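You operate a simulated robot arm through the tools that you are given. There is no shell and no other tool.

The job below is to be done with a simulated two-armed robot. You get a single attempt, and the scene is never put back.

Task
Tighten the three loose bolts of the silver case with the blue driver.
Fine: they are where the orange gasket shows; leave the tight ones and the binder alone; put the driver back in its slot.

The check looks at the end state, three seconds after you hand in, the way a careful person would. Anything else that was tipped, shoved, dropped, spilled or broken makes it a failure.

Robot
Two 7-joint arms with fingered hands on one trunk that stands fixed in place. Base frame: the origin is at the foot of the trunk, x ahead of it, y to its left, z up; the work surface is at about z = 804. Units: mm, degrees, N and s.
The left shoulder is at [20, 269, 1172], the right one opposite. Payload 5 kg a hand.
Tool frame (each hand has its own): the origin (TCP) lies between the finger pads and is the grasp point; the fingertips stand 42 mm ahead of it; z points along the fingers, y is the line along which they close. The gripper opens to 208 mm. The gripper's body begins 119 mm behind the TCP. The gripper is a hand of 4 fingers: y runs from the thumb to the fingers, the wrist lies at [0, 0, -317] in the tool frame, and closing takes about 1.5 s.
Orientation is told as [roll, pitch, yaw] about the base's x, y, z axes, in that order, counted from this pose: with the fingers straight down and closing along the base's y, the tool's x points along the base's -x, its y along +y and its z along -z.

Tools
- The arms move only by the tool step_arm. It takes "left_targets", "right_targets" or both (then of equal length, played together; a hand with none holds still); each is a list of rows, each a list of 7 numbers: the turn, a rotation vector about the base's x, y, z in degrees, then the shift along the base's x, y, z in mm, then the finger opening in mm, from 0 to 208. In form: [[rx, ry, rz, dx, dy, dz, jaw], ...]. A call has 1 to 20 rows; each row is the pose to reach, as a shift and turn from the pose commanded when the call began. Rows are played at 5 a second. More than 50 mm and 8.6 degrees between two rows, or a gripper value outside its range, and nothing of the call is played. Where a pose cannot be reached the arm comes as near as it can. A force on the tool above 40 N (or 10 N above the force at the start of the call, whichever is more), or a blocked arm, ends the call early, and 0.2 s more pass. The fingers move at their own pace (about 153 mm/s each) and stop on an object; they squeeze with about 23 N. The grip force told is the motor's: it shows also when the fingers shut on nothing. Time passes only in rows, and 0.2 s behind the last, so rows that repeat a pose let the fingers close. It gives the time, the measured TCP pose, the force on the tool (base axes), the opening and the grip force at its end, in the units of the frame above (readings bear some noise), with the torque about the TCP (base axes, N m) and any sound that the robot's microphone picked up.
- Cameras (640 x 400 px; columns grow to the right, rows downward): "scene" is now at [161.8, -9.3, 1459.9]; the picture's right is [-0.10, -1.00, 0.00], its down [-0.36, 0.04, -0.93] and it looks along [0.93, -0.09, -0.36] (base axes); focal length 293 px, centre (320, 200). "left" rides on the left gripper at [-93, 1, -146] in its tool frame; the picture's right is [-0.01, -1.00, 0.00], its down [0.84, -0.01, -0.54] and it looks along [0.54, -0.01, 0.84] (tool axes); focal length 280 px, centre (320, 200). "right" rides on the right gripper at [94, 1, -146] in its tool frame; the picture's right is [-0.01, 1.00, 0.00], its down [-0.84, -0.01, -0.54] and it looks along [-0.54, -0.01, 0.84] (tool axes); focal length 280 px, centre (320, 200). There is no depth. A picture from a camera that has moved, and an enlarged one, comes with that camera's place and axes in the base frame and with its lens.
- snapshot(camera): a new picture of that camera. The clock stands still meanwhile.
- raise_lower(by): slides the trunk up (or, below 0, down) by that many mm; the arms and the scene camera ride with it, the base frame stays. It gives what a move gives, with no picture.
- hand_shape(shape, hand): the hand has 4 fingers and takes this shape, open, in about a second: jaw (thumb against the fingers, like two jaws); tri (thumb and two fingers); tip (a fingertip pinch); poke (one finger out to press); point (the index stretched); flat (the hand flat); cup (the hand cupped); fist (a fist). The gripper value then closes the fingers along that shape, each until it touches; the sizes above hold for jaw. It gives what a move gives, with no picture.
- pan_tilt(pan, tilt): turns the head with the scene camera to pan (to the left, within 80 degrees either way) and tilt (down, from -29 to 69), counted from straight ahead of the robot. It gives what a move gives.
- inspect(camera, box): a new picture of the part [left, top, right, bottom] of that camera's present view, enlarged. The clock stands still meanwhile.
- hand_in(): hands the job in; it is judged then, once.

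Nothing tells you positions but the pictures and the camera data. Unless the task says otherwise, let go and move clear before handing in.

The tools are called after "Request:" as name(argument=value, ...) on one line, values as JSON. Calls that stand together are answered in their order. step_arm: Moves the arms, as the interface text tells. Its arguments: {"type":"object","properties":{"left_targets":{"type":"array"},"right_targets":{"type":"array"}},"required":[]} The other tools are called the same way: raise_lower (by) slides the trunk up or down; hand_shape (shape, hand) gives the hand a shape; pan_tilt (pan, tilt) turns the head that bears the scene camera; snapshot (camera) takes a picture; inspect (camera, box) takes an enlarged picture of a part of a camera's view; hand_in () hands the job in.

At the start:

```text
clock: 0.0
left_ee_pos: [690.2, 360.0, 1296.7]
left_orientation: [0.0, 0.0, 0.1]
left_wrist_force: [-0.2, -0.1, 0.7]
left_wrist_torque: [-0.03, -0.05, -0.02]
left_opening: 207.8
left_grasp_force: 0.1
left_shape: jaw
right_ee_pos: [649.8, -354.1, 1379.6]
right_orientation: [0.0, -0.1, 0.1]
right_wrist_force: [-0.5, 0.1, 0.6]
right_wrist_torque: [0.01, 0.01, 0.05]
right_opening: 208.0
right_grasp_force: 0.0
right_shape: jaw
trunk travel left (down, up): [-550.0, 71.0]
head pan, tilt: [-5.7, 21.4]
```

scene: 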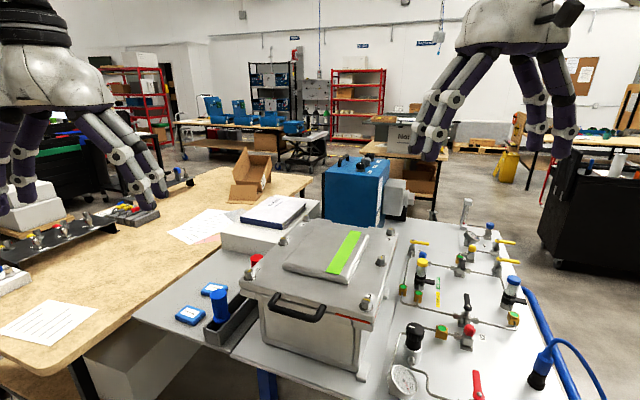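
right: 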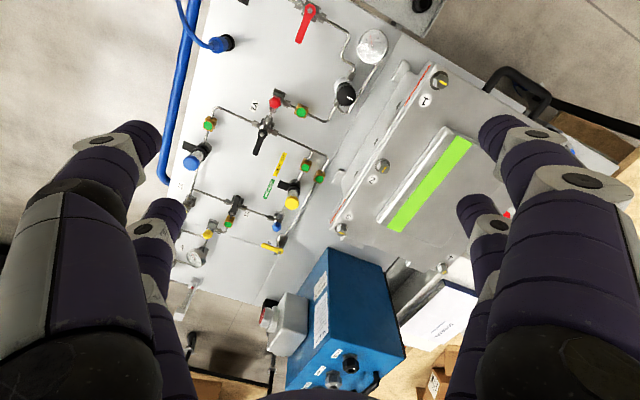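
left: 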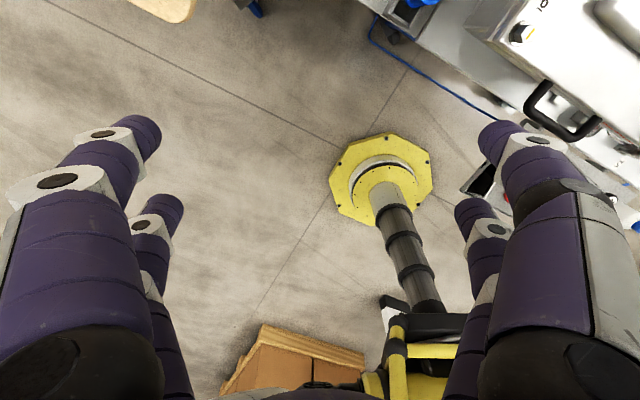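

I see a silver case with bolts around its lid, a blue driver standing in a dark slot to its left, and a binder lying on the case or behind it. I will look closer before moving anything.

Request:
inspect(camera="scene", box=[220, 200, 420, 390])

Request:
inspect(camera="scene", box=[150, 250, 290, 370])

Request:
inspect(camera="right", box=[320, 50, 520, 290])

```text
2.11 times, centred on (320, 295) of scene
camera zoom: at [161.8, -9.3, 1459.9], right [-0.1, -1.0, 0.0], down [-0.36, 0.04, -0.93], along [0.93, -0.09, -0.36], focal length 617 px, centre (320, 0)
```

zoom: 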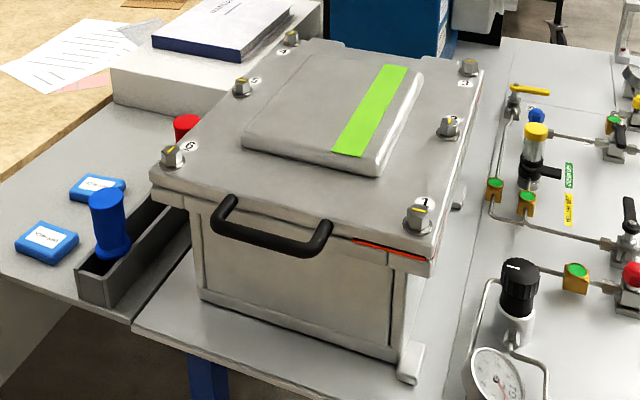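

```text
3.33 times, centred on (220, 310) of scene
camera zoom: at [161.8, -9.3, 1459.9], right [-0.1, -1.0, 0.0], down [-0.36, 0.04, -0.93], along [0.93, -0.09, -0.36], focal length 977 px, centre (653, -167)
```

zoom: 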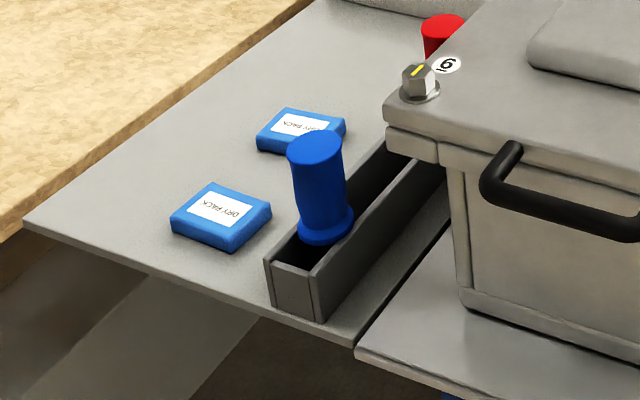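

```text
1.67 times, centred on (420, 170) of right
camera zoom: at [557.3, -353.8, 1527.7], right [0.01, 1.0, 0.0], down [0.84, -0.01, 0.54], along [0.54, -0.01, -0.84], focal length 467 px, centre (153, 250)
```

zoom: 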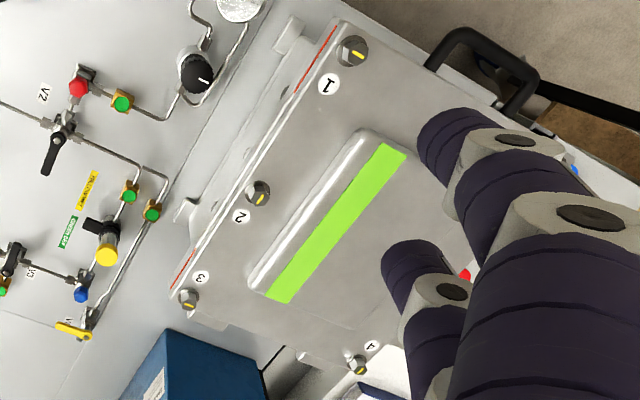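

The case's bolts are numbered 1 to 6, with 1–3 on the right edge and 4–6 on the left. I put them near z≈1030, bolt 1 at about (644,-156), 2 at (800,-235), 3 at (955,-312), 4 at (1084,-55) and 6 at (779,101). I can see orange near 1 and near 3. Next I move the left hand so its camera can see the left edge of the case and the driver tray.

Request:
step_arm(left_targets=[[0, 0, 8, 15, -10, -8, 208], [0, 0, 16, 30, -20, -16, 208], [0, 0, 24, 45, -30, -24, 208], [0, 0, 32, 60, -40, -32, 208], [0, 0, 40, 80, -50, -40, 208], [0, 0, 48, 100, -60, -48, 208], [0, 0, 56, 120, -70, -56, 208], [0, 0, 64, 140, -80, -64, 208], [0, 0, 72, 160, -90, -72, 208], [0, 0, 80, 180, -100, -80, 208], [0, 0, 88, 200, -110, -90, 208], [0, 0, 90, 210, -120, -97, 208]])

```text
clock: 2.6
left_ee_pos: [900.6, 240.0, 1199.3]
left_orientation: [0.0, -0.1, 90.1]
left_wrist_force: [0.3, -0.7, -0.4]
left_wrist_torque: [0.0, 0.03, 0.02]
left_opening: 208.2
left_grasp_force: 0.2
left_shape: jaw
right_ee_pos: [651.2, -356.0, 1381.3]
right_orientation: [0.1, -0.1, 0.1]
right_wrist_force: [0.7, -0.9, -0.1]
right_wrist_torque: [0.06, 0.01, -0.02]
right_opening: 207.9
right_grasp_force: 0.0
right_shape: jaw
trunk travel left (down, up): [-550.0, 71.0]
head pan, tilt: [-5.7, 21.4]
```

The left hand reached the planned viewing pose. I now take pictures of the left edge and the tray.

Request:
snapshot(camera="left")

Request:
snapshot(camera="right")

Request:
snapshot(camera="scene")

```text
taken
camera left: at [900.6, 334.5, 1345.3], right [1.0, 0.02, 0.0], down [0.01, -0.84, 0.54], along [0.01, -0.54, -0.84], focal length 280 px, centre (320, 200)
```

left: 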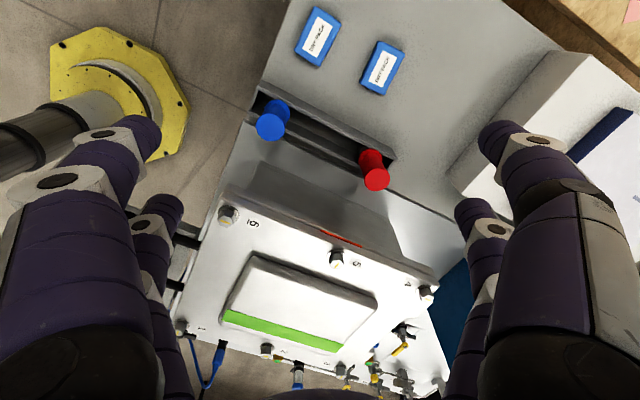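

```text
taken
camera right: at [557.3, -354.5, 1527.6], right [0.02, 1.0, 0.0], down [0.84, -0.01, 0.54], along [0.54, -0.01, -0.84], focal length 280 px, centre (320, 200)
```

right: 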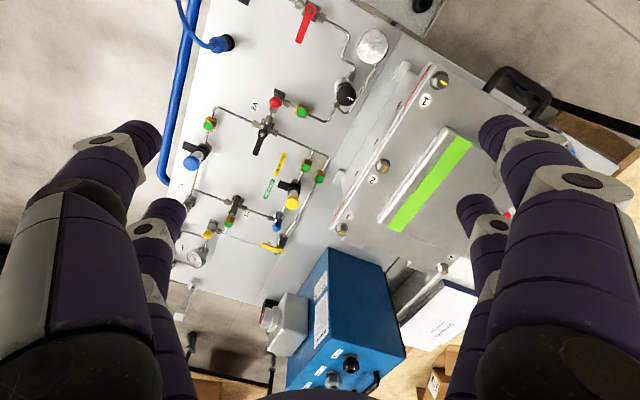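

```text
taken
camera scene: at [161.8, -9.7, 1459.9], right [-0.1, -1.0, 0.0], down [-0.36, 0.04, -0.93], along [0.93, -0.09, -0.36], focal length 293 px, centre (320, 200)
```

scene: 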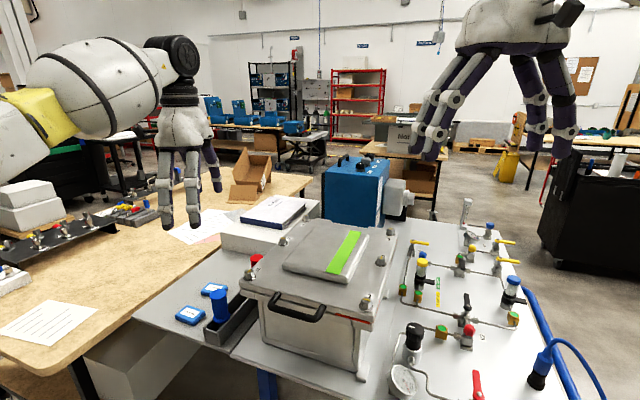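

Orange shows on the left edge beside bolt 5, so 1, 3 and 5 look like the loose ones. I'll zoom in to check that, and to look at the bolt heads and the drivers.

Request:
inspect(camera="left", box=[200, 180, 440, 380])

Request:
inspect(camera="left", box=[240, 80, 400, 200])

Request:
inspect(camera="right", box=[400, 50, 480, 130])

Request:
inspect(camera="right", box=[310, 130, 410, 250])

Request:
inspect(camera="scene", box=[320, 200, 420, 330])

```text
2.00 times, centred on (320, 280) of left
camera zoom: at [900.6, 334.5, 1345.3], right [1.0, 0.02, 0.0], down [0.01, -0.84, 0.54], along [0.01, -0.54, -0.84], focal length 561 px, centre (320, 40)
```

zoom: 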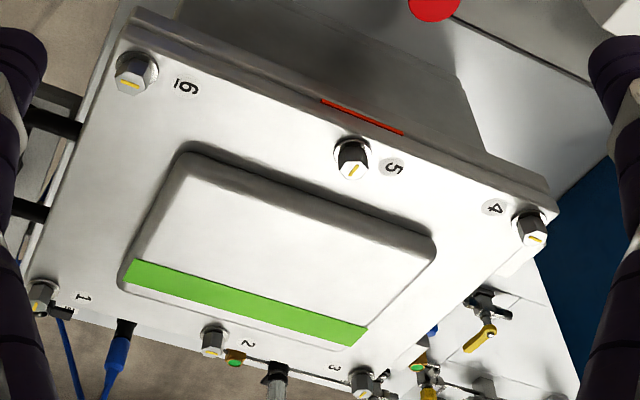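

```text
3.33 times, centred on (320, 140) of left
camera zoom: at [900.6, 334.5, 1345.3], right [1.0, 0.02, 0.0], down [0.01, -0.84, 0.54], along [0.01, -0.54, -0.84], focal length 935 px, centre (320, 400)
```

zoom: 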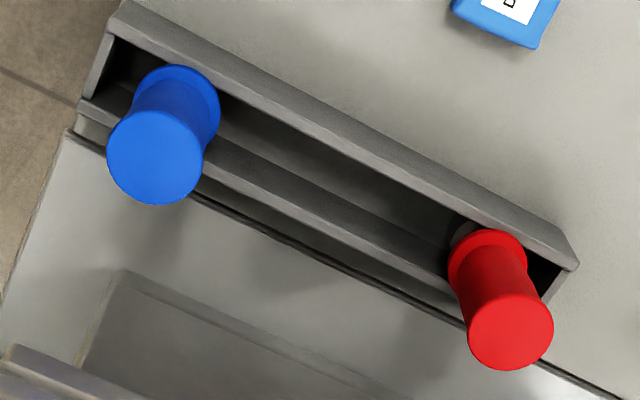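

```text
5.00 times, centred on (440, 90) of right
camera zoom: at [557.3, -354.5, 1527.6], right [0.02, 1.0, 0.0], down [0.84, -0.01, 0.54], along [0.54, -0.01, -0.84], focal length 1402 px, centre (-280, 750)
```

zoom: 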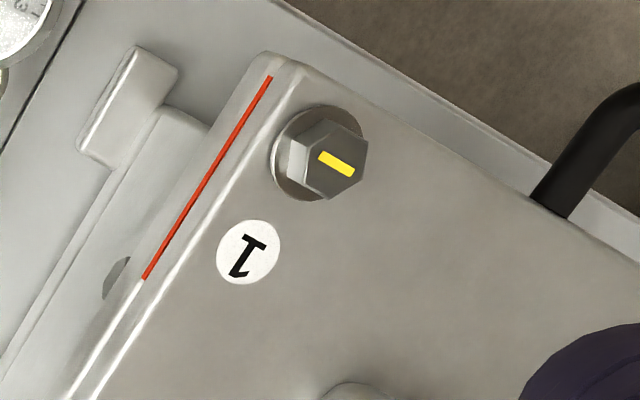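

```text
3.33 times, centred on (360, 190) of right
camera zoom: at [557.3, -354.5, 1527.6], right [0.02, 1.0, 0.0], down [0.84, -0.01, 0.54], along [0.54, -0.01, -0.84], focal length 935 px, centre (187, 233)
```

zoom: 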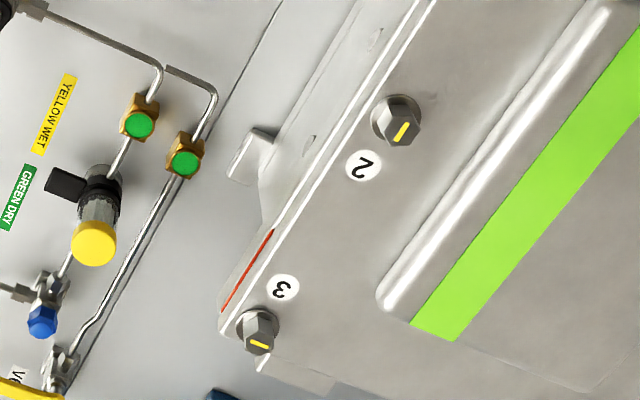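

```text
3.08 times, centred on (370, 265) of scene
camera zoom: at [161.8, -9.7, 1459.9], right [-0.1, -1.0, 0.0], down [-0.36, 0.04, -0.93], along [0.93, -0.09, -0.36], focal length 902 px, centre (166, 0)
```

zoom: 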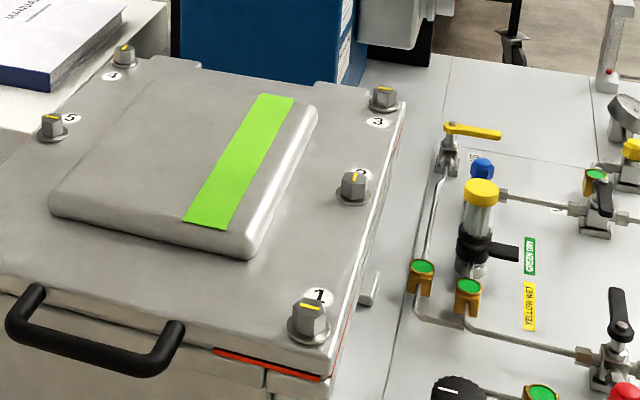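

Confirmed: orange shows beside bolts 1, 3 and 5 only. The blue driver's top is near (831, 199, 935), with a handle about 42 mm across, standing in the near end of the tray. I'll zoom in on the driver, the tray and the binder before planning the grasp.

Request:
inspect(camera="scene", box=[190, 270, 270, 350])

Request:
inspect(camera="left", box=[240, 80, 320, 150])

Request:
inspect(camera="scene", box=[200, 180, 320, 280])

```text
5.00 times, centred on (230, 310) of scene
camera zoom: at [161.8, -9.7, 1459.9], right [-0.1, -1.0, 0.0], down [-0.36, 0.04, -0.93], along [0.93, -0.09, -0.36], focal length 1465 px, centre (770, -350)
```

zoom: 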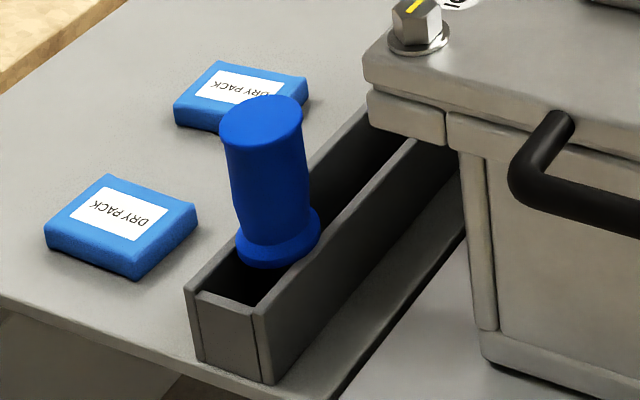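

```text
5.71 times, centred on (280, 115) of left
camera zoom: at [900.6, 334.5, 1345.3], right [1.0, 0.02, 0.0], down [0.01, -0.84, 0.54], along [0.01, -0.54, -0.84], focal length 1602 px, centre (549, 686)
```

zoom: 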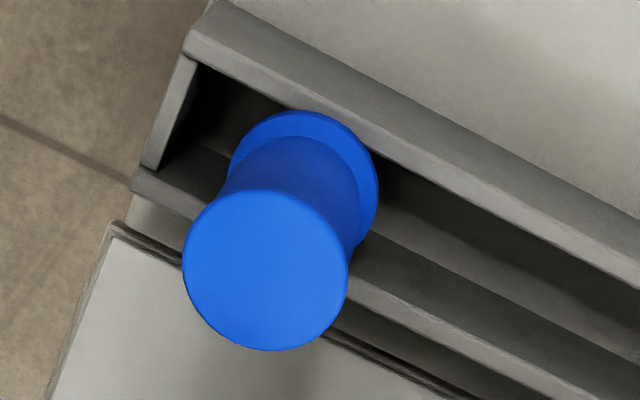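

```text
4.00 times, centred on (260, 230) of scene
camera zoom: at [161.8, -9.7, 1459.9], right [-0.1, -1.0, 0.0], down [-0.36, 0.04, -0.93], along [0.93, -0.09, -0.36], focal length 1172 px, centre (560, 80)
```

zoom: 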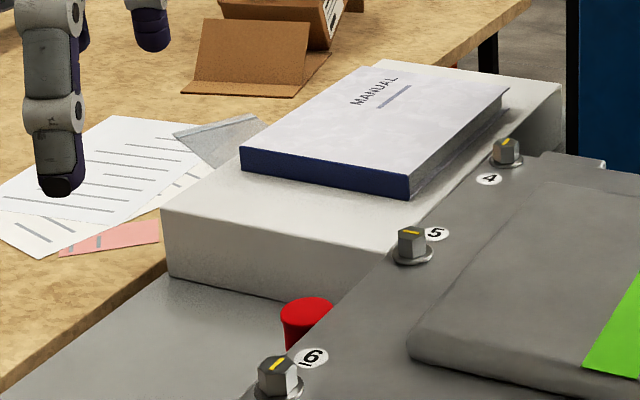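

The binder lies on a white box behind and to the left of the case, well back from bolt 5. I plan to use the right hand, tilted forward so it can reach the far bolts. First I'll zoom hard on the three loose bolts to read their hex angle and height.

Request:
inspect(camera="right", box=[424, 70, 456, 90])

Request:
inspect(camera="right", box=[330, 220, 358, 240])

Request:
inspect(camera="left", box=[322, 245, 354, 272])

Request:
inspect(camera="scene", box=[350, 285, 382, 315])

Request:
inspect(camera="left", box=[210, 200, 246, 230])

```text
16.00 times, centred on (440, 80) of right
camera zoom: at [557.3, -354.5, 1527.6], right [0.02, 1.0, 0.0], down [0.84, -0.01, 0.54], along [0.54, -0.01, -0.84], focal length 4486 px, centre (-1600, 2120)
```

zoom: 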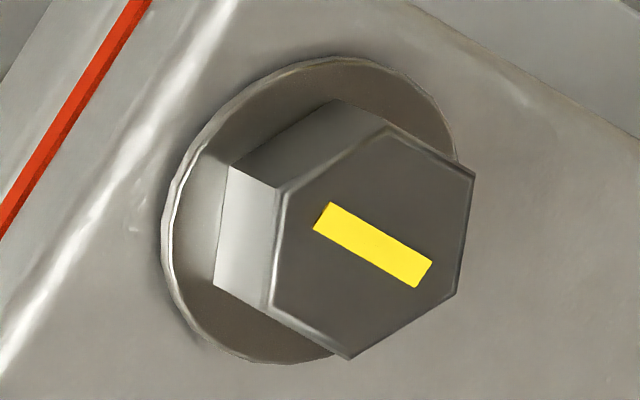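

```text
16.00 times, centred on (344, 230) of right
camera zoom: at [557.3, -354.5, 1527.6], right [0.02, 1.0, 0.0], down [0.84, -0.01, 0.54], along [0.54, -0.01, -0.84], focal length 4486 px, centre (-64, -280)
```

zoom: 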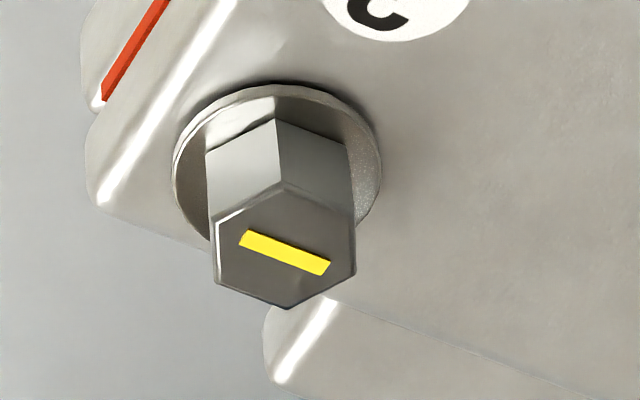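

```text
14.81 times, centred on (338, 258) of left
camera zoom: at [900.6, 334.5, 1345.3], right [1.0, 0.02, 0.0], down [0.01, -0.84, 0.54], along [0.01, -0.54, -0.84], focal length 4154 px, centre (53, -667)
```

zoom: 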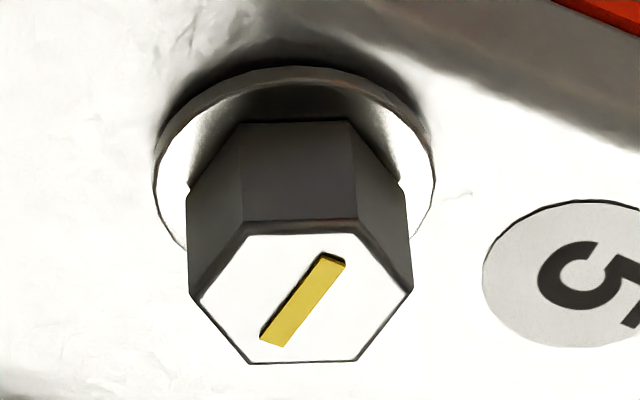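

```text
13.33 times, centred on (366, 300) of scene
camera zoom: at [161.8, -9.7, 1459.9], right [-0.1, -1.0, 0.0], down [-0.36, 0.04, -0.93], along [0.93, -0.09, -0.36], focal length 3907 px, centre (-293, -1133)
```

zoom: 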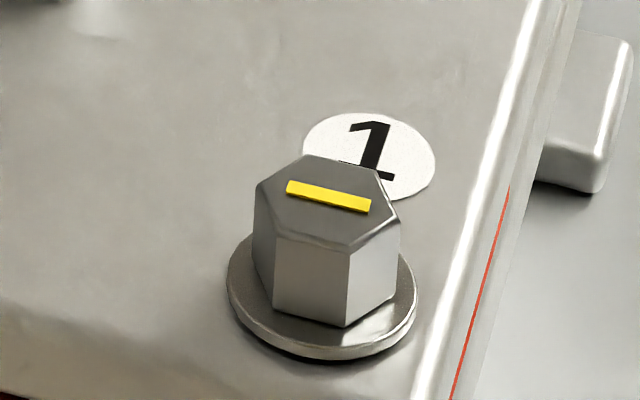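

```text
13.33 times, centred on (228, 215) of left
camera zoom: at [900.6, 334.5, 1345.3], right [1.0, 0.02, 0.0], down [0.01, -0.84, 0.54], along [0.01, -0.54, -0.84], focal length 3738 px, centre (1547, 0)
```

zoom: 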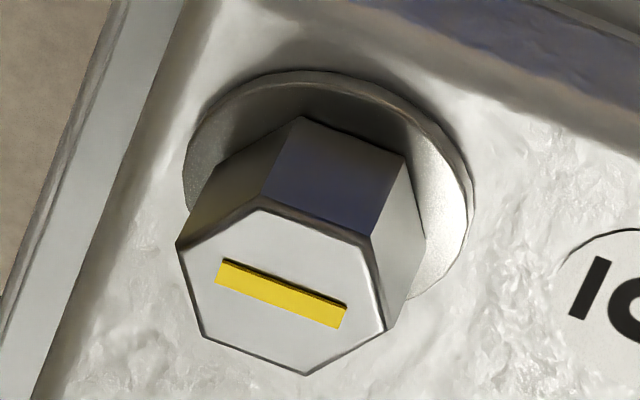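

All three loose bolts have their yellow mark across the case, at about 64° azimuth. The tight ones have it along the case, at about -27°, so each loose bolt likely needs a quarter turn clockwise. I'll raise the trunk for reach, close the right hand partly, and see how its fingers sit.

Request:
raise_lower(by=65)

Request:
step_arm(right_targets=[[0, 0, 0, 0, 0, 0, 80], [0, 0, 0, 0, 0, 0, 80], [0, 0, 0, 0, 0, 0, 80], [0, 0, 0, 0, 0, 0, 80], [0, 0, 0, 0, 0, 0, 80]])

Request:
snapshot(camera="right")

Request:
snapshot(camera="scene")

```text
clock: 3.6
left_ee_pos: [901.2, 240.0, 1263.2]
left_orientation: [0.0, 0.1, 90.1]
left_wrist_force: [0.0, 0.1, 0.5]
left_wrist_torque: [0.01, 0.05, 0.01]
left_opening: 208.0
left_grasp_force: 0.1
left_shape: jaw
right_ee_pos: [650.6, -355.8, 1445.1]
right_orientation: [0.1, -0.1, -0.1]
right_wrist_force: [0.6, -0.5, -0.3]
right_wrist_torque: [0.0, 0.07, 0.01]
right_opening: 208.0
right_grasp_force: 0.0
right_shape: jaw
trunk travel left (down, up): [-615.0, 6.0]
head pan, tilt: [-5.7, 21.4]
```

```text
clock: 4.8
left_ee_pos: [900.6, 239.3, 1264.6]
left_orientation: [0.0, 0.1, 90.1]
left_wrist_force: [-0.1, 0.8, 0.0]
left_wrist_torque: [0.02, -0.04, 0.01]
left_opening: 208.1
left_grasp_force: 0.1
left_shape: jaw
right_ee_pos: [649.1, -355.3, 1446.4]
right_orientation: [0.0, 0.0, 0.0]
right_wrist_force: [-0.7, 0.2, -0.2]
right_wrist_torque: [-0.01, -0.03, 0.02]
right_opening: 80.6
right_grasp_force: 0.0
right_shape: jaw
trunk travel left (down, up): [-615.0, 6.0]
head pan, tilt: [-5.7, 21.4]
```

```text
taken
camera right: at [557.1, -353.7, 1592.8], right [0.01, 1.0, 0.0], down [0.84, -0.01, 0.54], along [0.54, -0.01, -0.84], focal length 280 px, centre (320, 200)
```

right: 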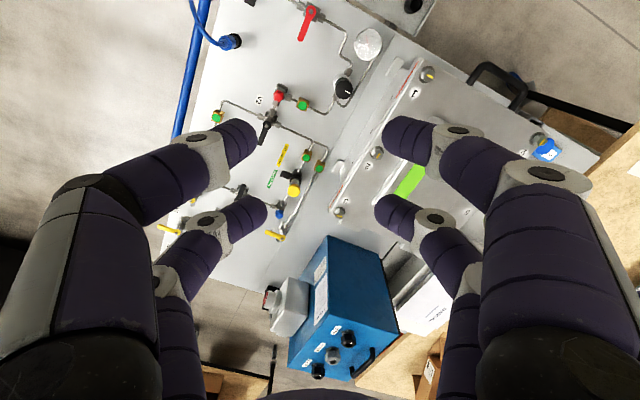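

```text
taken
camera scene: at [160.7, -9.2, 1525.1], right [-0.1, -1.0, 0.0], down [-0.36, 0.04, -0.93], along [0.93, -0.09, -0.36], focal length 293 px, centre (320, 200)
```

scene: 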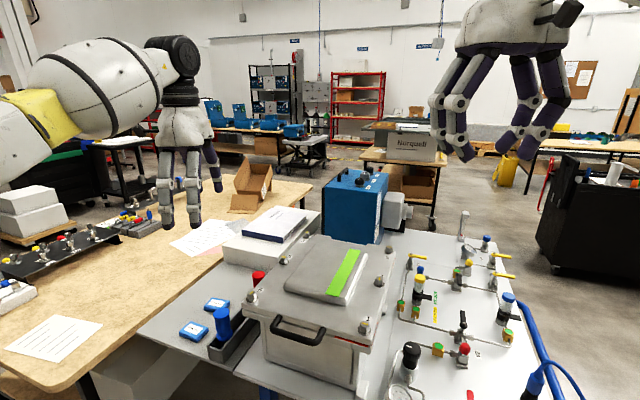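

When partly closed the fingers bow outward at mid-length, so beside the driver they must stay clear of the case. The left hand suits the pick-up and bolts 5 and 1, and the right hand suits bolt 3. I'll zoom in on the hands' shape, and look at the tray from the left camera's new height.

Request:
inspect(camera="scene", box=[120, 30, 240, 235])

Request:
inspect(camera="scene", box=[420, 0, 600, 170])

Request:
inspect(camera="left", box=[230, 80, 420, 210])

Request:
inspect(camera="scene", box=[195, 300, 265, 360])

```text
1.95 times, centred on (180, 132) of scene
camera zoom: at [160.7, -9.2, 1525.1], right [-0.1, -1.0, 0.0], down [-0.36, 0.04, -0.93], along [0.93, -0.09, -0.36], focal length 572 px, centre (593, 332)
```

zoom: 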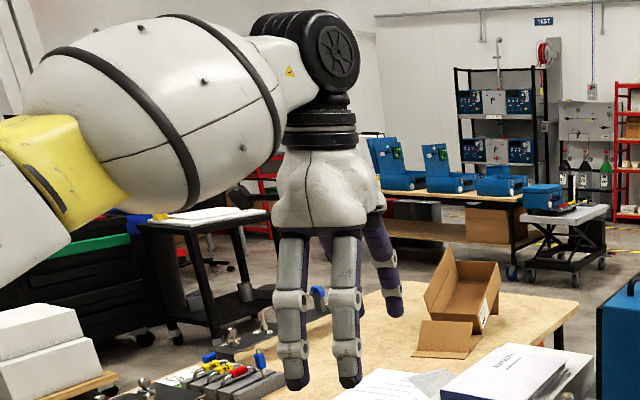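

```text
2.35 times, centred on (510, 85) of scene
camera zoom: at [160.7, -9.2, 1525.1], right [-0.1, -1.0, 0.0], down [-0.36, 0.04, -0.93], along [0.93, -0.09, -0.36], focal length 689 px, centre (-127, 471)
```

zoom: 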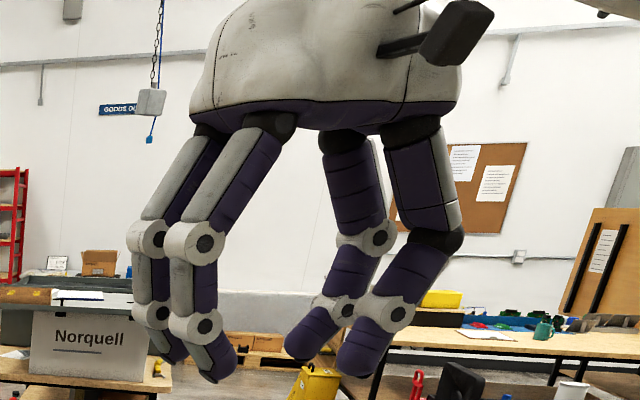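

```text
3.08 times, centred on (325, 145) of left
camera zoom: at [900.5, 334.1, 1410.5], right [1.0, 0.02, 0.0], down [0.01, -0.84, 0.54], along [0.01, -0.54, -0.84], focal length 863 px, centre (305, 369)
```

zoom: 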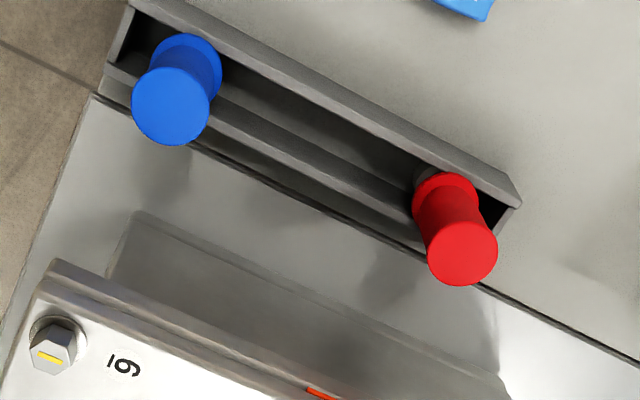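

```text
6.67 times, centred on (230, 330) of scene
camera zoom: at [160.7, -9.2, 1525.1], right [-0.1, -1.0, 0.0], down [-0.36, 0.04, -0.93], along [0.93, -0.09, -0.36], focal length 1953 px, centre (920, -667)
```

zoom: 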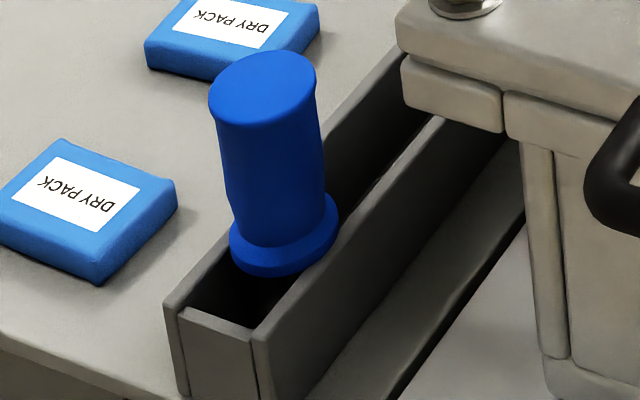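

The driver hangs by its flange on the tray walls: rim z≈853, flange top ≈863, handle top ≈934, axis at about (828, 200). Before touching anything I'll rehearse in free air whether the left arm can sweep a tilted grip over bolt 5.

Request:
step_arm(left_targets=[[0, 0, -8, 5, -25, -8, 208], [0, 0, -16, 10, -50, -16, 208], [0, 0, -24, 15, -75, -24, 208], [0, 0, -32, 20, -100, -32, 208], [0, 0, -40, 25, -120, -40, 208], [0, 0, -45, 30, -140, -45, 208]])

Request:
step_arm(left_targets=[[4.2, -4.2, 0, 0, -15, -10, 208], [8.5, -8.5, 0, 0, -30, -20, 208], [12.7, -12.7, 0, 0, -45, -30, 208], [17, -17, 0, 0, -60, -40, 208], [21.2, -21.2, 0, 0, -77, -60, 208], [21.2, -21.2, 0, 0, -77, -60, 208]])

```text
clock: 6.2
left_ee_pos: [924.8, 108.2, 1215.5]
left_orientation: [-0.1, 0.0, 45.0]
left_wrist_force: [0.0, 0.7, 0.8]
left_wrist_torque: [-0.11, 0.0, 0.01]
left_opening: 207.8
left_grasp_force: 0.1
left_shape: jaw
left hand out of reach, approached as far as the arm can: row 6
right_ee_pos: [650.8, -355.1, 1445.9]
right_orientation: [0.0, 0.1, 0.0]
right_wrist_force: [0.0, -0.8, -0.5]
right_wrist_torque: [0.12, 0.04, -0.01]
right_opening: 80.4
right_grasp_force: 0.0
right_shape: jaw
trunk travel left (down, up): [-615.0, 6.0]
head pan, tilt: [-5.7, 21.4]
```

```text
clock: 7.2
left_ee_pos: [982.6, 130.9, 1220.8]
left_orientation: [-2.6, -16.5, 52.3]
left_wrist_force: [2.7, 2.1, -1.4]
left_wrist_torque: [-0.25, 0.26, 0.0]
left_opening: 207.9
left_grasp_force: 0.1
left_shape: jaw
left hand out of reach, approached as far as the arm can: row 1, 2, 3, 4
right_ee_pos: [658.7, -353.8, 1439.6]
right_orientation: [-0.2, 0.5, -0.1]
right_wrist_force: [4.9, 2.9, -2.1]
right_wrist_torque: [-0.44, 0.62, 0.02]
right_opening: 80.5
right_grasp_force: 0.1
right_shape: jaw
trunk travel left (down, up): [-615.0, 6.0]
head pan, tilt: [-5.7, 21.4]
stopped in row 4 (left hand): the force on the tool passed its limit at 68 N (the readings are from after the stop); the commanded pose is now the measured one
```

The arm stopped on a force reading while it was near its reach limit, so I must find out what happened before moving again. I'll look from all cameras.

Request:
snapshot(camera="scene")

Request:
snapshot(camera="left")

Request:
snapshot(camera="right")

```text
taken
camera scene: at [166.0, -6.6, 1524.3], right [-0.1, -1.0, 0.0], down [-0.37, 0.03, -0.93], along [0.93, -0.09, -0.37], focal length 293 px, centre (320, 200)
```

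scene: 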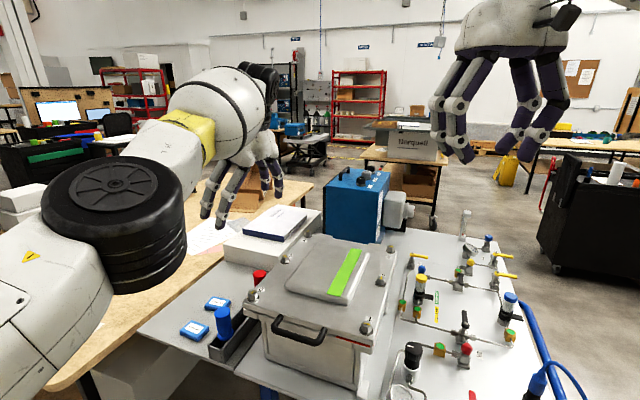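

```text
taken
camera left: at [1006.7, 174.1, 1386.1], right [0.79, -0.61, 0.05], down [-0.6, -0.75, 0.28], along [-0.13, -0.25, -0.96], focal length 280 px, centre (320, 200)
```

left: 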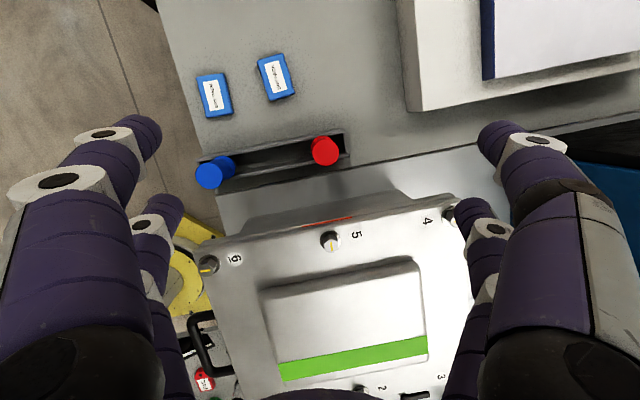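

```text
taken
camera right: at [566.3, -351.4, 1587.2], right [0.02, 1.0, 0.0], down [0.85, -0.01, 0.53], along [0.53, -0.01, -0.85], focal length 280 px, centre (320, 200)
```

right: 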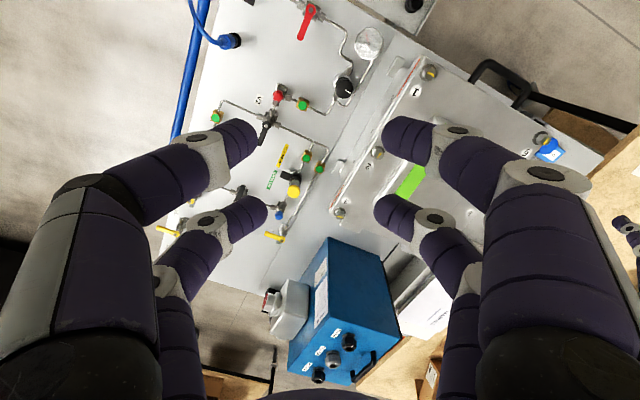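

Nothing in the workspace was touched. The left arm folded its elbow toward the torso after the out-of-reach row. I'll back the left hand off to a comfortable pose and reconsider reach and tilt.

Request:
step_arm(left_targets=[[0, 0, 0, -15, 10, 5, 208], [0, 0, -4, -40, 25, 10, 208], [0, 0, -11, -70, 45, 10, 208], [0, 0, -18, -100, 65, 10, 208], [0, 0, -25, -130, 85, 10, 208], [0, 0, -32, -160, 105, 10, 208], [0, 0, -39, -190, 125, 10, 208], [0, 0, -46, -210, 140, 10, 208], [0, 0, -52, -230, 150, 10, 208]])

```text
clock: 8.0
left_ee_pos: [971.0, 135.7, 1231.7]
left_orientation: [-0.2, -17.5, 48.4]
left_wrist_force: [-1.4, -3.3, -2.3]
left_wrist_torque: [0.49, -0.16, 0.05]
left_opening: 208.0
left_grasp_force: 0.1
left_shape: jaw
left hand out of reach, approached as far as the arm can: row 1, 2, 3
right_ee_pos: [649.1, -353.2, 1449.2]
right_orientation: [-0.1, -0.2, 0.1]
right_wrist_force: [-2.2, 2.9, 3.4]
right_wrist_torque: [-0.43, -0.34, -0.03]
right_opening: 80.4
right_grasp_force: 0.1
right_shape: jaw
trunk travel left (down, up): [-615.0, 6.0]
head pan, tilt: [-5.7, 21.4]
stopped in row 3 (left hand): the force on the tool passed its limit at 55 N (the readings are from after the stop); the commanded pose is now the measured one
```

It moved only slightly and tripped on a force again, likely from a fast joint motion near full stretch. I'll retreat in small, slow steps with no rotation.

Request:
step_arm(left_targets=[[0, 0, 0, -3, 2, 0, 208], [0, 0, 0, -8, 5, 0, 208], [0, 0, 0, -14, 9, 0, 208], [0, 0, 0, -20, 13, 0, 208], [0, 0, 0, -28, 18, 0, 208], [0, 0, 0, -36, 23, 0, 208], [0, 0, 0, -44, 28, 0, 208], [0, 0, 0, -52, 33, 0, 208], [0, 0, 0, -60, 38, 0, 208], [0, 0, 0, -70, 44, 0, 208]])

```text
clock: 10.2
left_ee_pos: [902.8, 182.6, 1234.0]
left_orientation: [-0.4, -17.7, 48.7]
left_wrist_force: [-0.7, 1.1, 1.1]
left_wrist_torque: [-0.21, -0.03, -0.03]
left_opening: 207.9
left_grasp_force: 0.1
left_shape: jaw
left hand out of reach, approached as far as the arm can: row 1, 2, 3, 4, 5, 6, 7
right_ee_pos: [650.5, -357.1, 1446.4]
right_orientation: [0.1, 0.0, -0.1]
right_wrist_force: [-0.7, -2.0, 0.0]
right_wrist_torque: [0.26, -0.09, 0.02]
right_opening: 79.9
right_grasp_force: 0.0
right_shape: jaw
trunk travel left (down, up): [-615.0, 6.0]
head pan, tilt: [-5.7, 21.4]
```

Now I'm within reach again. I'll check the arm's shape before choosing the next pose.

Request:
snapshot(camera="scene")

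```text
taken
camera scene: at [160.1, -10.4, 1525.1], right [-0.1, -1.0, 0.0], down [-0.36, 0.04, -0.93], along [0.93, -0.09, -0.36], focal length 293 px, centre (320, 200)
```

scene: 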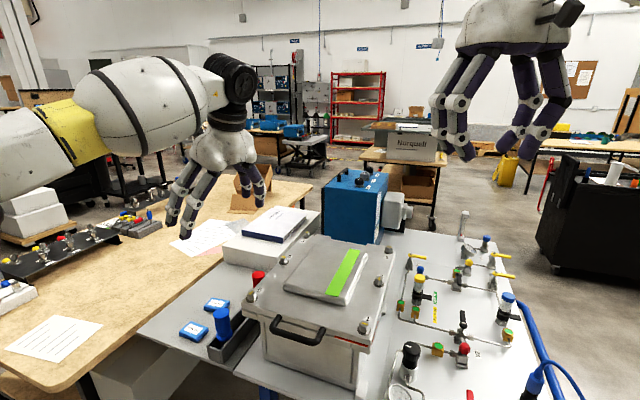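

The elbow is back out to the left, so the shape is good. I'll pull in, tilt to about 40°, and rehearse bolt 5 slowly from a closer start.

Request:
step_arm(left_targets=[[2.8, -2.45, 0, -24, -5, 0, 208], [5.6, -4.9, 0, -48, -10, 0, 208], [8.35, -7.35, 0, -72, -15, -5, 208], [11.1, -9.8, 0, -96, -20, -10, 208], [13.9, -12.25, 0, -120, -25, -20, 208], [16.7, -14.7, 0, -140, -30, -30, 208], [16.7, -14.7, 0, -140, -30, -30, 208]])

Request:
step_arm(left_targets=[[0, 0, -5, 0, -15, 0, 208], [0, 0, -10, 10, -30, -5, 208], [0, 0, -13.7, 25, -45, -10, 208], [0, 0, -13.7, 40, -60, -20, 208], [0, 0, -13.7, 60, -75, -25, 208], [0, 0, -13.7, 80, -90, -30, 208], [0, 0, -13.7, 100, -105, -35, 208], [0, 0, -13.7, 120, -115, -40, 208], [0, 0, -13.7, 140, -123, -44, 208], [0, 0, -13.7, 160, -128, -44, 208], [0, 0, -13.7, 167, -130, -44, 208], [0, 0, -13.7, 167, -130, -44, 208]])

```text
clock: 11.8
left_ee_pos: [762.8, 151.5, 1202.8]
left_orientation: [-0.4, -39.8, 48.8]
left_wrist_force: [-0.6, -0.1, -0.1]
left_wrist_torque: [0.02, 0.0, -0.02]
left_opening: 208.1
left_grasp_force: 0.0
left_shape: jaw
right_ee_pos: [651.2, -356.2, 1445.4]
right_orientation: [0.0, 0.0, -0.2]
right_wrist_force: [-0.3, 0.5, 0.0]
right_wrist_torque: [-0.02, 0.03, 0.01]
right_opening: 80.2
right_grasp_force: 0.0
right_shape: jaw
trunk travel left (down, up): [-615.0, 6.0]
head pan, tilt: [-5.7, 21.4]
```

```text
clock: 14.4
left_ee_pos: [930.9, 23.3, 1160.2]
left_orientation: [-0.4, -39.9, 34.8]
left_wrist_force: [-0.6, -0.6, 1.0]
left_wrist_torque: [0.03, 0.01, 0.0]
left_opening: 208.2
left_grasp_force: 0.1
left_shape: jaw
right_ee_pos: [650.4, -356.1, 1445.2]
right_orientation: [0.1, 0.0, -0.2]
right_wrist_force: [-0.1, -0.2, 0.0]
right_wrist_torque: [-0.01, -0.01, 0.02]
right_opening: 80.3
right_grasp_force: 0.0
right_shape: jaw
trunk travel left (down, up): [-615.0, 6.0]
head pan, tilt: [-5.7, 21.4]
```

The left arm reaches bolt 5 with 40° tilt. Now I rehearse the turn, sweeping the yaw from 35° to -60° in place.

Request:
step_arm(left_targets=[[0, 0, -5, 0, 0, 0, 208], [0, 0, -10, 0, 0, 0, 208], [0, 0, -15, 0, 0, 0, 208], [0, 0, -20, 0, 0, 0, 208], [0, 0, -25, 0, 0, 0, 208], [0, 0, -30, 0, 0, 0, 208], [0, 0, -35, 0, 0, 0, 208], [0, 0, -40, 0, 0, 0, 208], [0, 0, -45, 0, 0, 0, 208], [0, 0, -50, 0, 0, 0, 208], [0, 0, -55, 0, 0, 0, 208], [0, 0, -60, 0, 0, 0, 208], [0, 0, -65, 0, 0, 0, 208], [0, 0, -70, 0, 0, 0, 208], [0, 0, -75, 0, 0, 0, 208], [0, 0, -80, 0, 0, 0, 208], [0, 0, -85, 0, 0, 0, 208], [0, 0, -90, 0, 0, 0, 208], [0, 0, -95, 0, 0, 0, 208], [0, 0, -95, 0, 0, 0, 208]])

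Request:
snapshot(camera="left")

Request:
snapshot(camera="scene")

```text
clock: 18.6
left_ee_pos: [930.4, 22.2, 1160.6]
left_orientation: [-0.4, -39.9, -60.2]
left_wrist_force: [-0.7, 0.0, 0.3]
left_wrist_torque: [0.0, 0.01, -0.01]
left_opening: 208.2
left_grasp_force: 0.1
left_shape: jaw
right_ee_pos: [650.5, -357.2, 1444.9]
right_orientation: [0.0, 0.0, -0.2]
right_wrist_force: [-0.9, 0.1, -0.6]
right_wrist_torque: [-0.02, -0.02, 0.02]
right_opening: 80.3
right_grasp_force: 0.1
right_shape: jaw
trunk travel left (down, up): [-615.0, 6.0]
head pan, tilt: [-5.7, 21.4]
```

```text
taken
camera left: at [923.1, 43.1, 1332.6], right [-0.86, -0.5, 0.01], down [-0.5, 0.86, -0.13], along [0.05, -0.12, -0.99], focal length 280 px, centre (320, 200)
```

left: 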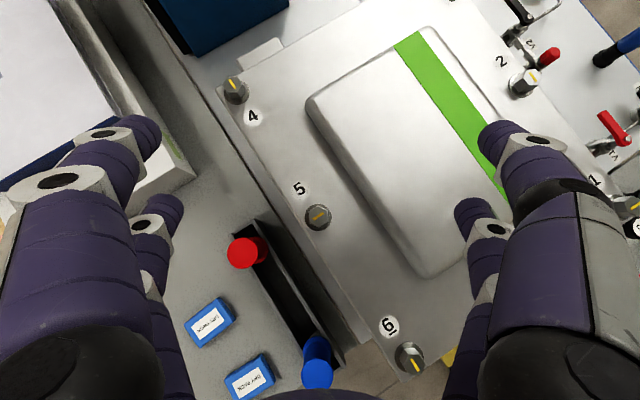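

```text
taken
camera scene: at [160.6, -9.3, 1525.1], right [-0.1, -1.0, 0.0], down [-0.36, 0.04, -0.93], along [0.93, -0.09, -0.36], focal length 293 px, centre (320, 200)
```

scene: 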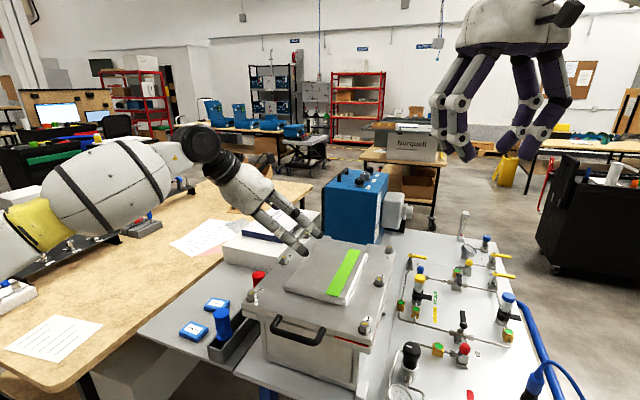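

The whole sweep works, and the left camera looks almost straight down on bolt 5 at about (930, 23). I keep this tilt and yaw and carry the hand over to the driver at the same height, with the fingers part open.

Request:
step_arm(left_targets=[[0, 0, 0, -15, 30, 0, 150], [0, 0, 0, -32, 60, 0, 120], [0, 0, 0, -50, 90, 0, 110], [0, 0, 0, -68, 120, 0, 110], [0, 0, 0, -85, 150, 0, 110], [0, 0, 0, -102, 177, 0, 110], [0, 0, 0, -102, 177, 0, 110]])

Request:
snapshot(camera="left")

Request:
inspect(camera="left", box=[270, 150, 370, 230])

```text
clock: 20.2
left_ee_pos: [829.0, 197.9, 1162.7]
left_orientation: [-0.2, -39.9, -60.3]
left_wrist_force: [0.1, -0.6, 0.0]
left_wrist_torque: [0.11, 0.01, 0.03]
left_opening: 110.8
left_grasp_force: 0.2
left_shape: jaw
right_ee_pos: [650.5, -358.9, 1445.2]
right_orientation: [0.1, 0.1, -0.2]
right_wrist_force: [0.5, -1.5, -0.2]
right_wrist_torque: [0.09, 0.01, -0.01]
right_opening: 80.2
right_grasp_force: 0.0
right_shape: jaw
trunk travel left (down, up): [-615.0, 6.0]
head pan, tilt: [-5.7, 21.4]
```

```text
taken
camera left: at [821.5, 218.5, 1333.9], right [-0.86, -0.5, 0.01], down [-0.5, 0.86, -0.13], along [0.05, -0.12, -0.99], focal length 280 px, centre (320, 200)
```

left: 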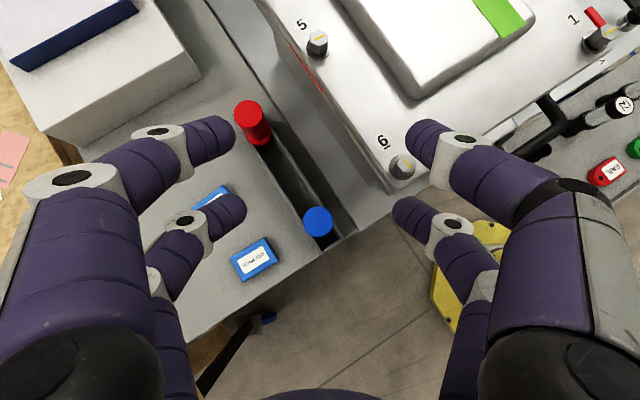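

```text
5.00 times, centred on (320, 190) of left
camera zoom: at [821.5, 218.5, 1333.9], right [-0.86, -0.5, 0.01], down [-0.5, 0.86, -0.13], along [0.05, -0.12, -0.99], focal length 1402 px, centre (320, 250)
```

zoom: 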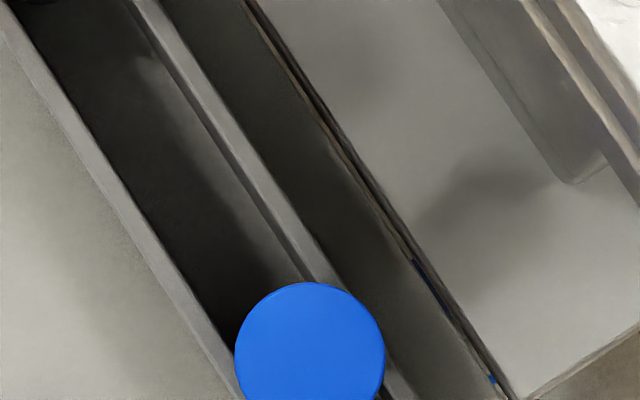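

The overhead view puts the driver's axis at about (830, 200), almost straight below the hand. I'll descend part way, staying above the driver's top, and check again.

Request:
step_arm(left_targets=[[0, 0, 0, 1, 1, -35, 110], [0, 0, 0, 1, 1, -70, 110], [0, 0, 0, 1, 1, -105, 110], [0, 0, 0, 1, 1, -140, 110], [0, 0, 0, 1, 1, -165, 110], [0, 0, 0, 1, 1, -165, 110]])

Request:
snapshot(camera="left")

Request:
snapshot(camera="scene")

Request:
inspect(camera="scene", box=[150, 220, 310, 360])

```text
clock: 21.6
left_ee_pos: [830.7, 199.7, 998.7]
left_orientation: [-0.3, -39.9, -60.1]
left_wrist_force: [1.2, 2.3, -0.6]
left_wrist_torque: [0.11, -0.04, 0.03]
left_opening: 108.4
left_grasp_force: 0.0
left_shape: jaw
right_ee_pos: [650.8, -356.7, 1445.7]
right_orientation: [0.1, 0.0, -0.2]
right_wrist_force: [-0.8, -0.1, -0.6]
right_wrist_torque: [0.03, -0.04, 0.0]
right_opening: 80.2
right_grasp_force: 0.0
right_shape: jaw
trunk travel left (down, up): [-615.0, 6.0]
head pan, tilt: [-5.7, 21.4]
```

```text
taken
camera left: at [822.3, 220.6, 1170.3], right [-0.86, -0.51, 0.01], down [-0.5, 0.86, -0.13], along [0.05, -0.12, -0.99], focal length 280 px, centre (320, 200)
```

left: 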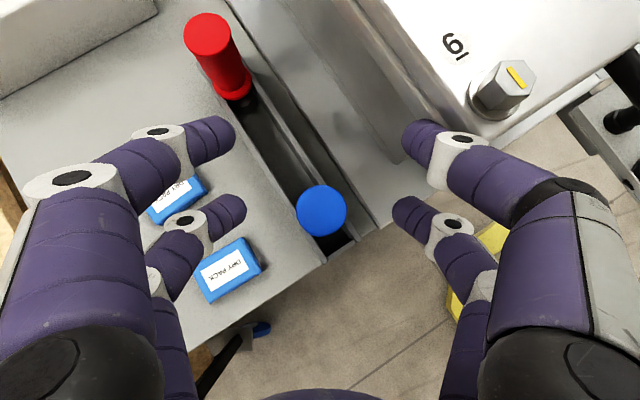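

```text
taken
camera scene: at [160.7, -9.2, 1525.1], right [-0.1, -1.0, 0.0], down [-0.36, 0.04, -0.93], along [0.93, -0.09, -0.36], focal length 293 px, centre (320, 200)
```

scene: 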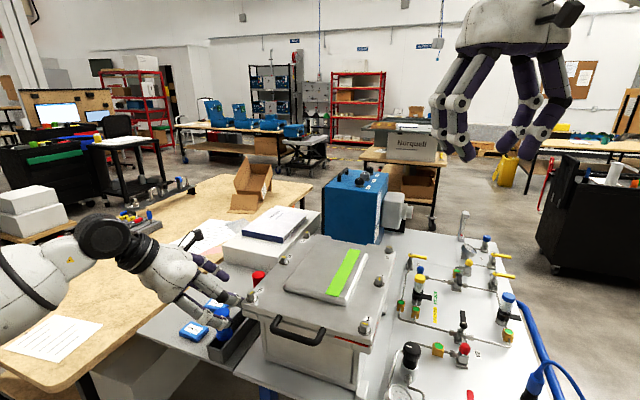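

```text
2.86 times, centred on (230, 290) of scene
camera zoom: at [160.7, -9.2, 1525.1], right [-0.1, -1.0, 0.0], down [-0.36, 0.04, -0.93], along [0.93, -0.09, -0.36], focal length 837 px, centre (577, -57)
```

zoom: 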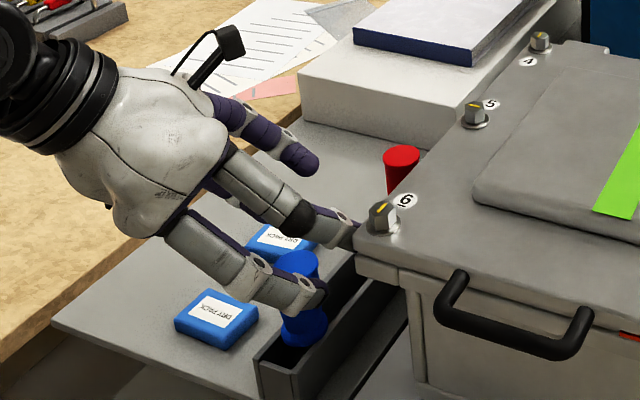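

The finger nearest the case is very close to the lid's corner at bolt 6, so I stop the descent here. I'll lift straight back up, then narrow the fingers and swing the yaw to about -80° so the hand stays clear of the lid.

Request:
step_arm(left_targets=[[0, 0, 0, 0, 0, 20, 110], [0, 0, 0, 0, 0, 50, 110], [0, 0, 0, 0, 0, 90, 110], [0, 0, 0, 0, 0, 130, 100], [0, 0, -5, 0, 0, 150, 80], [0, 0, -10, 0, 0, 150, 72], [0, 0, -15, 0, 0, 150, 72], [0, 0, -20, 0, 0, 150, 72], [0, 0, -20, 0, 0, 150, 72]])

Request:
inspect(camera="scene", box=[150, 180, 310, 360])

Request:
snapshot(camera="left")

```text
clock: 23.6
left_ee_pos: [829.7, 201.8, 1146.4]
left_orientation: [-0.3, -39.9, -80.2]
left_wrist_force: [-0.4, -0.5, 0.2]
left_wrist_torque: [-0.03, -0.02, -0.01]
left_opening: 72.1
left_grasp_force: 0.0
left_shape: jaw
right_ee_pos: [651.0, -355.7, 1445.9]
right_orientation: [0.1, 0.0, -0.2]
right_wrist_force: [0.5, 0.3, -0.3]
right_wrist_torque: [-0.05, 0.01, -0.03]
right_opening: 80.4
right_grasp_force: 0.1
right_shape: jaw
trunk travel left (down, up): [-615.0, 6.0]
head pan, tilt: [-5.7, 21.4]
```

```text
2.22 times, centred on (230, 270) of scene
camera zoom: at [160.8, -9.1, 1525.1], right [-0.1, -1.0, 0.0], down [-0.36, 0.04, -0.93], along [0.93, -0.09, -0.36], focal length 651 px, centre (520, 44)
```

zoom: 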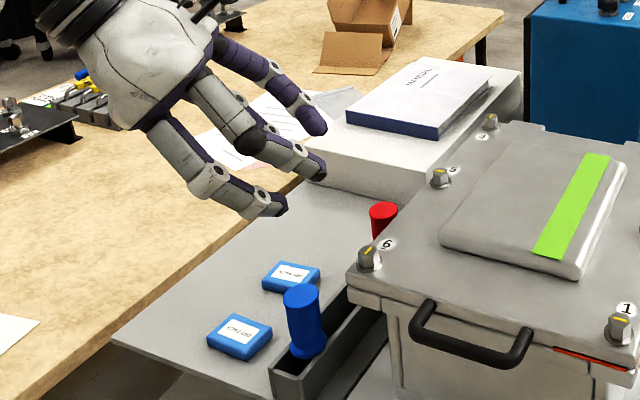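

```text
taken
camera left: at [829.3, 224.0, 1318.3], right [-0.98, -0.18, 0.01], down [-0.18, 0.98, -0.13], along [0.01, -0.13, -0.99], focal length 280 px, centre (320, 200)
```

left: 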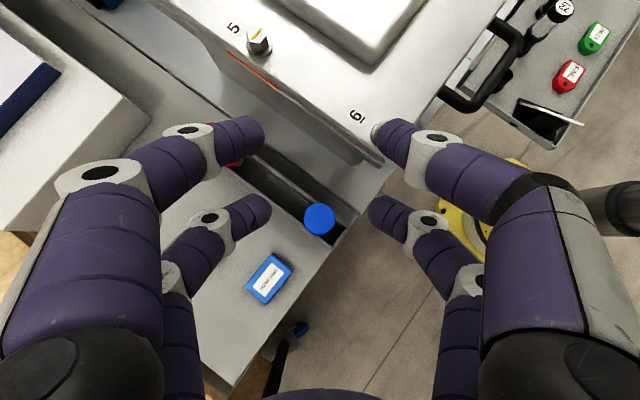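

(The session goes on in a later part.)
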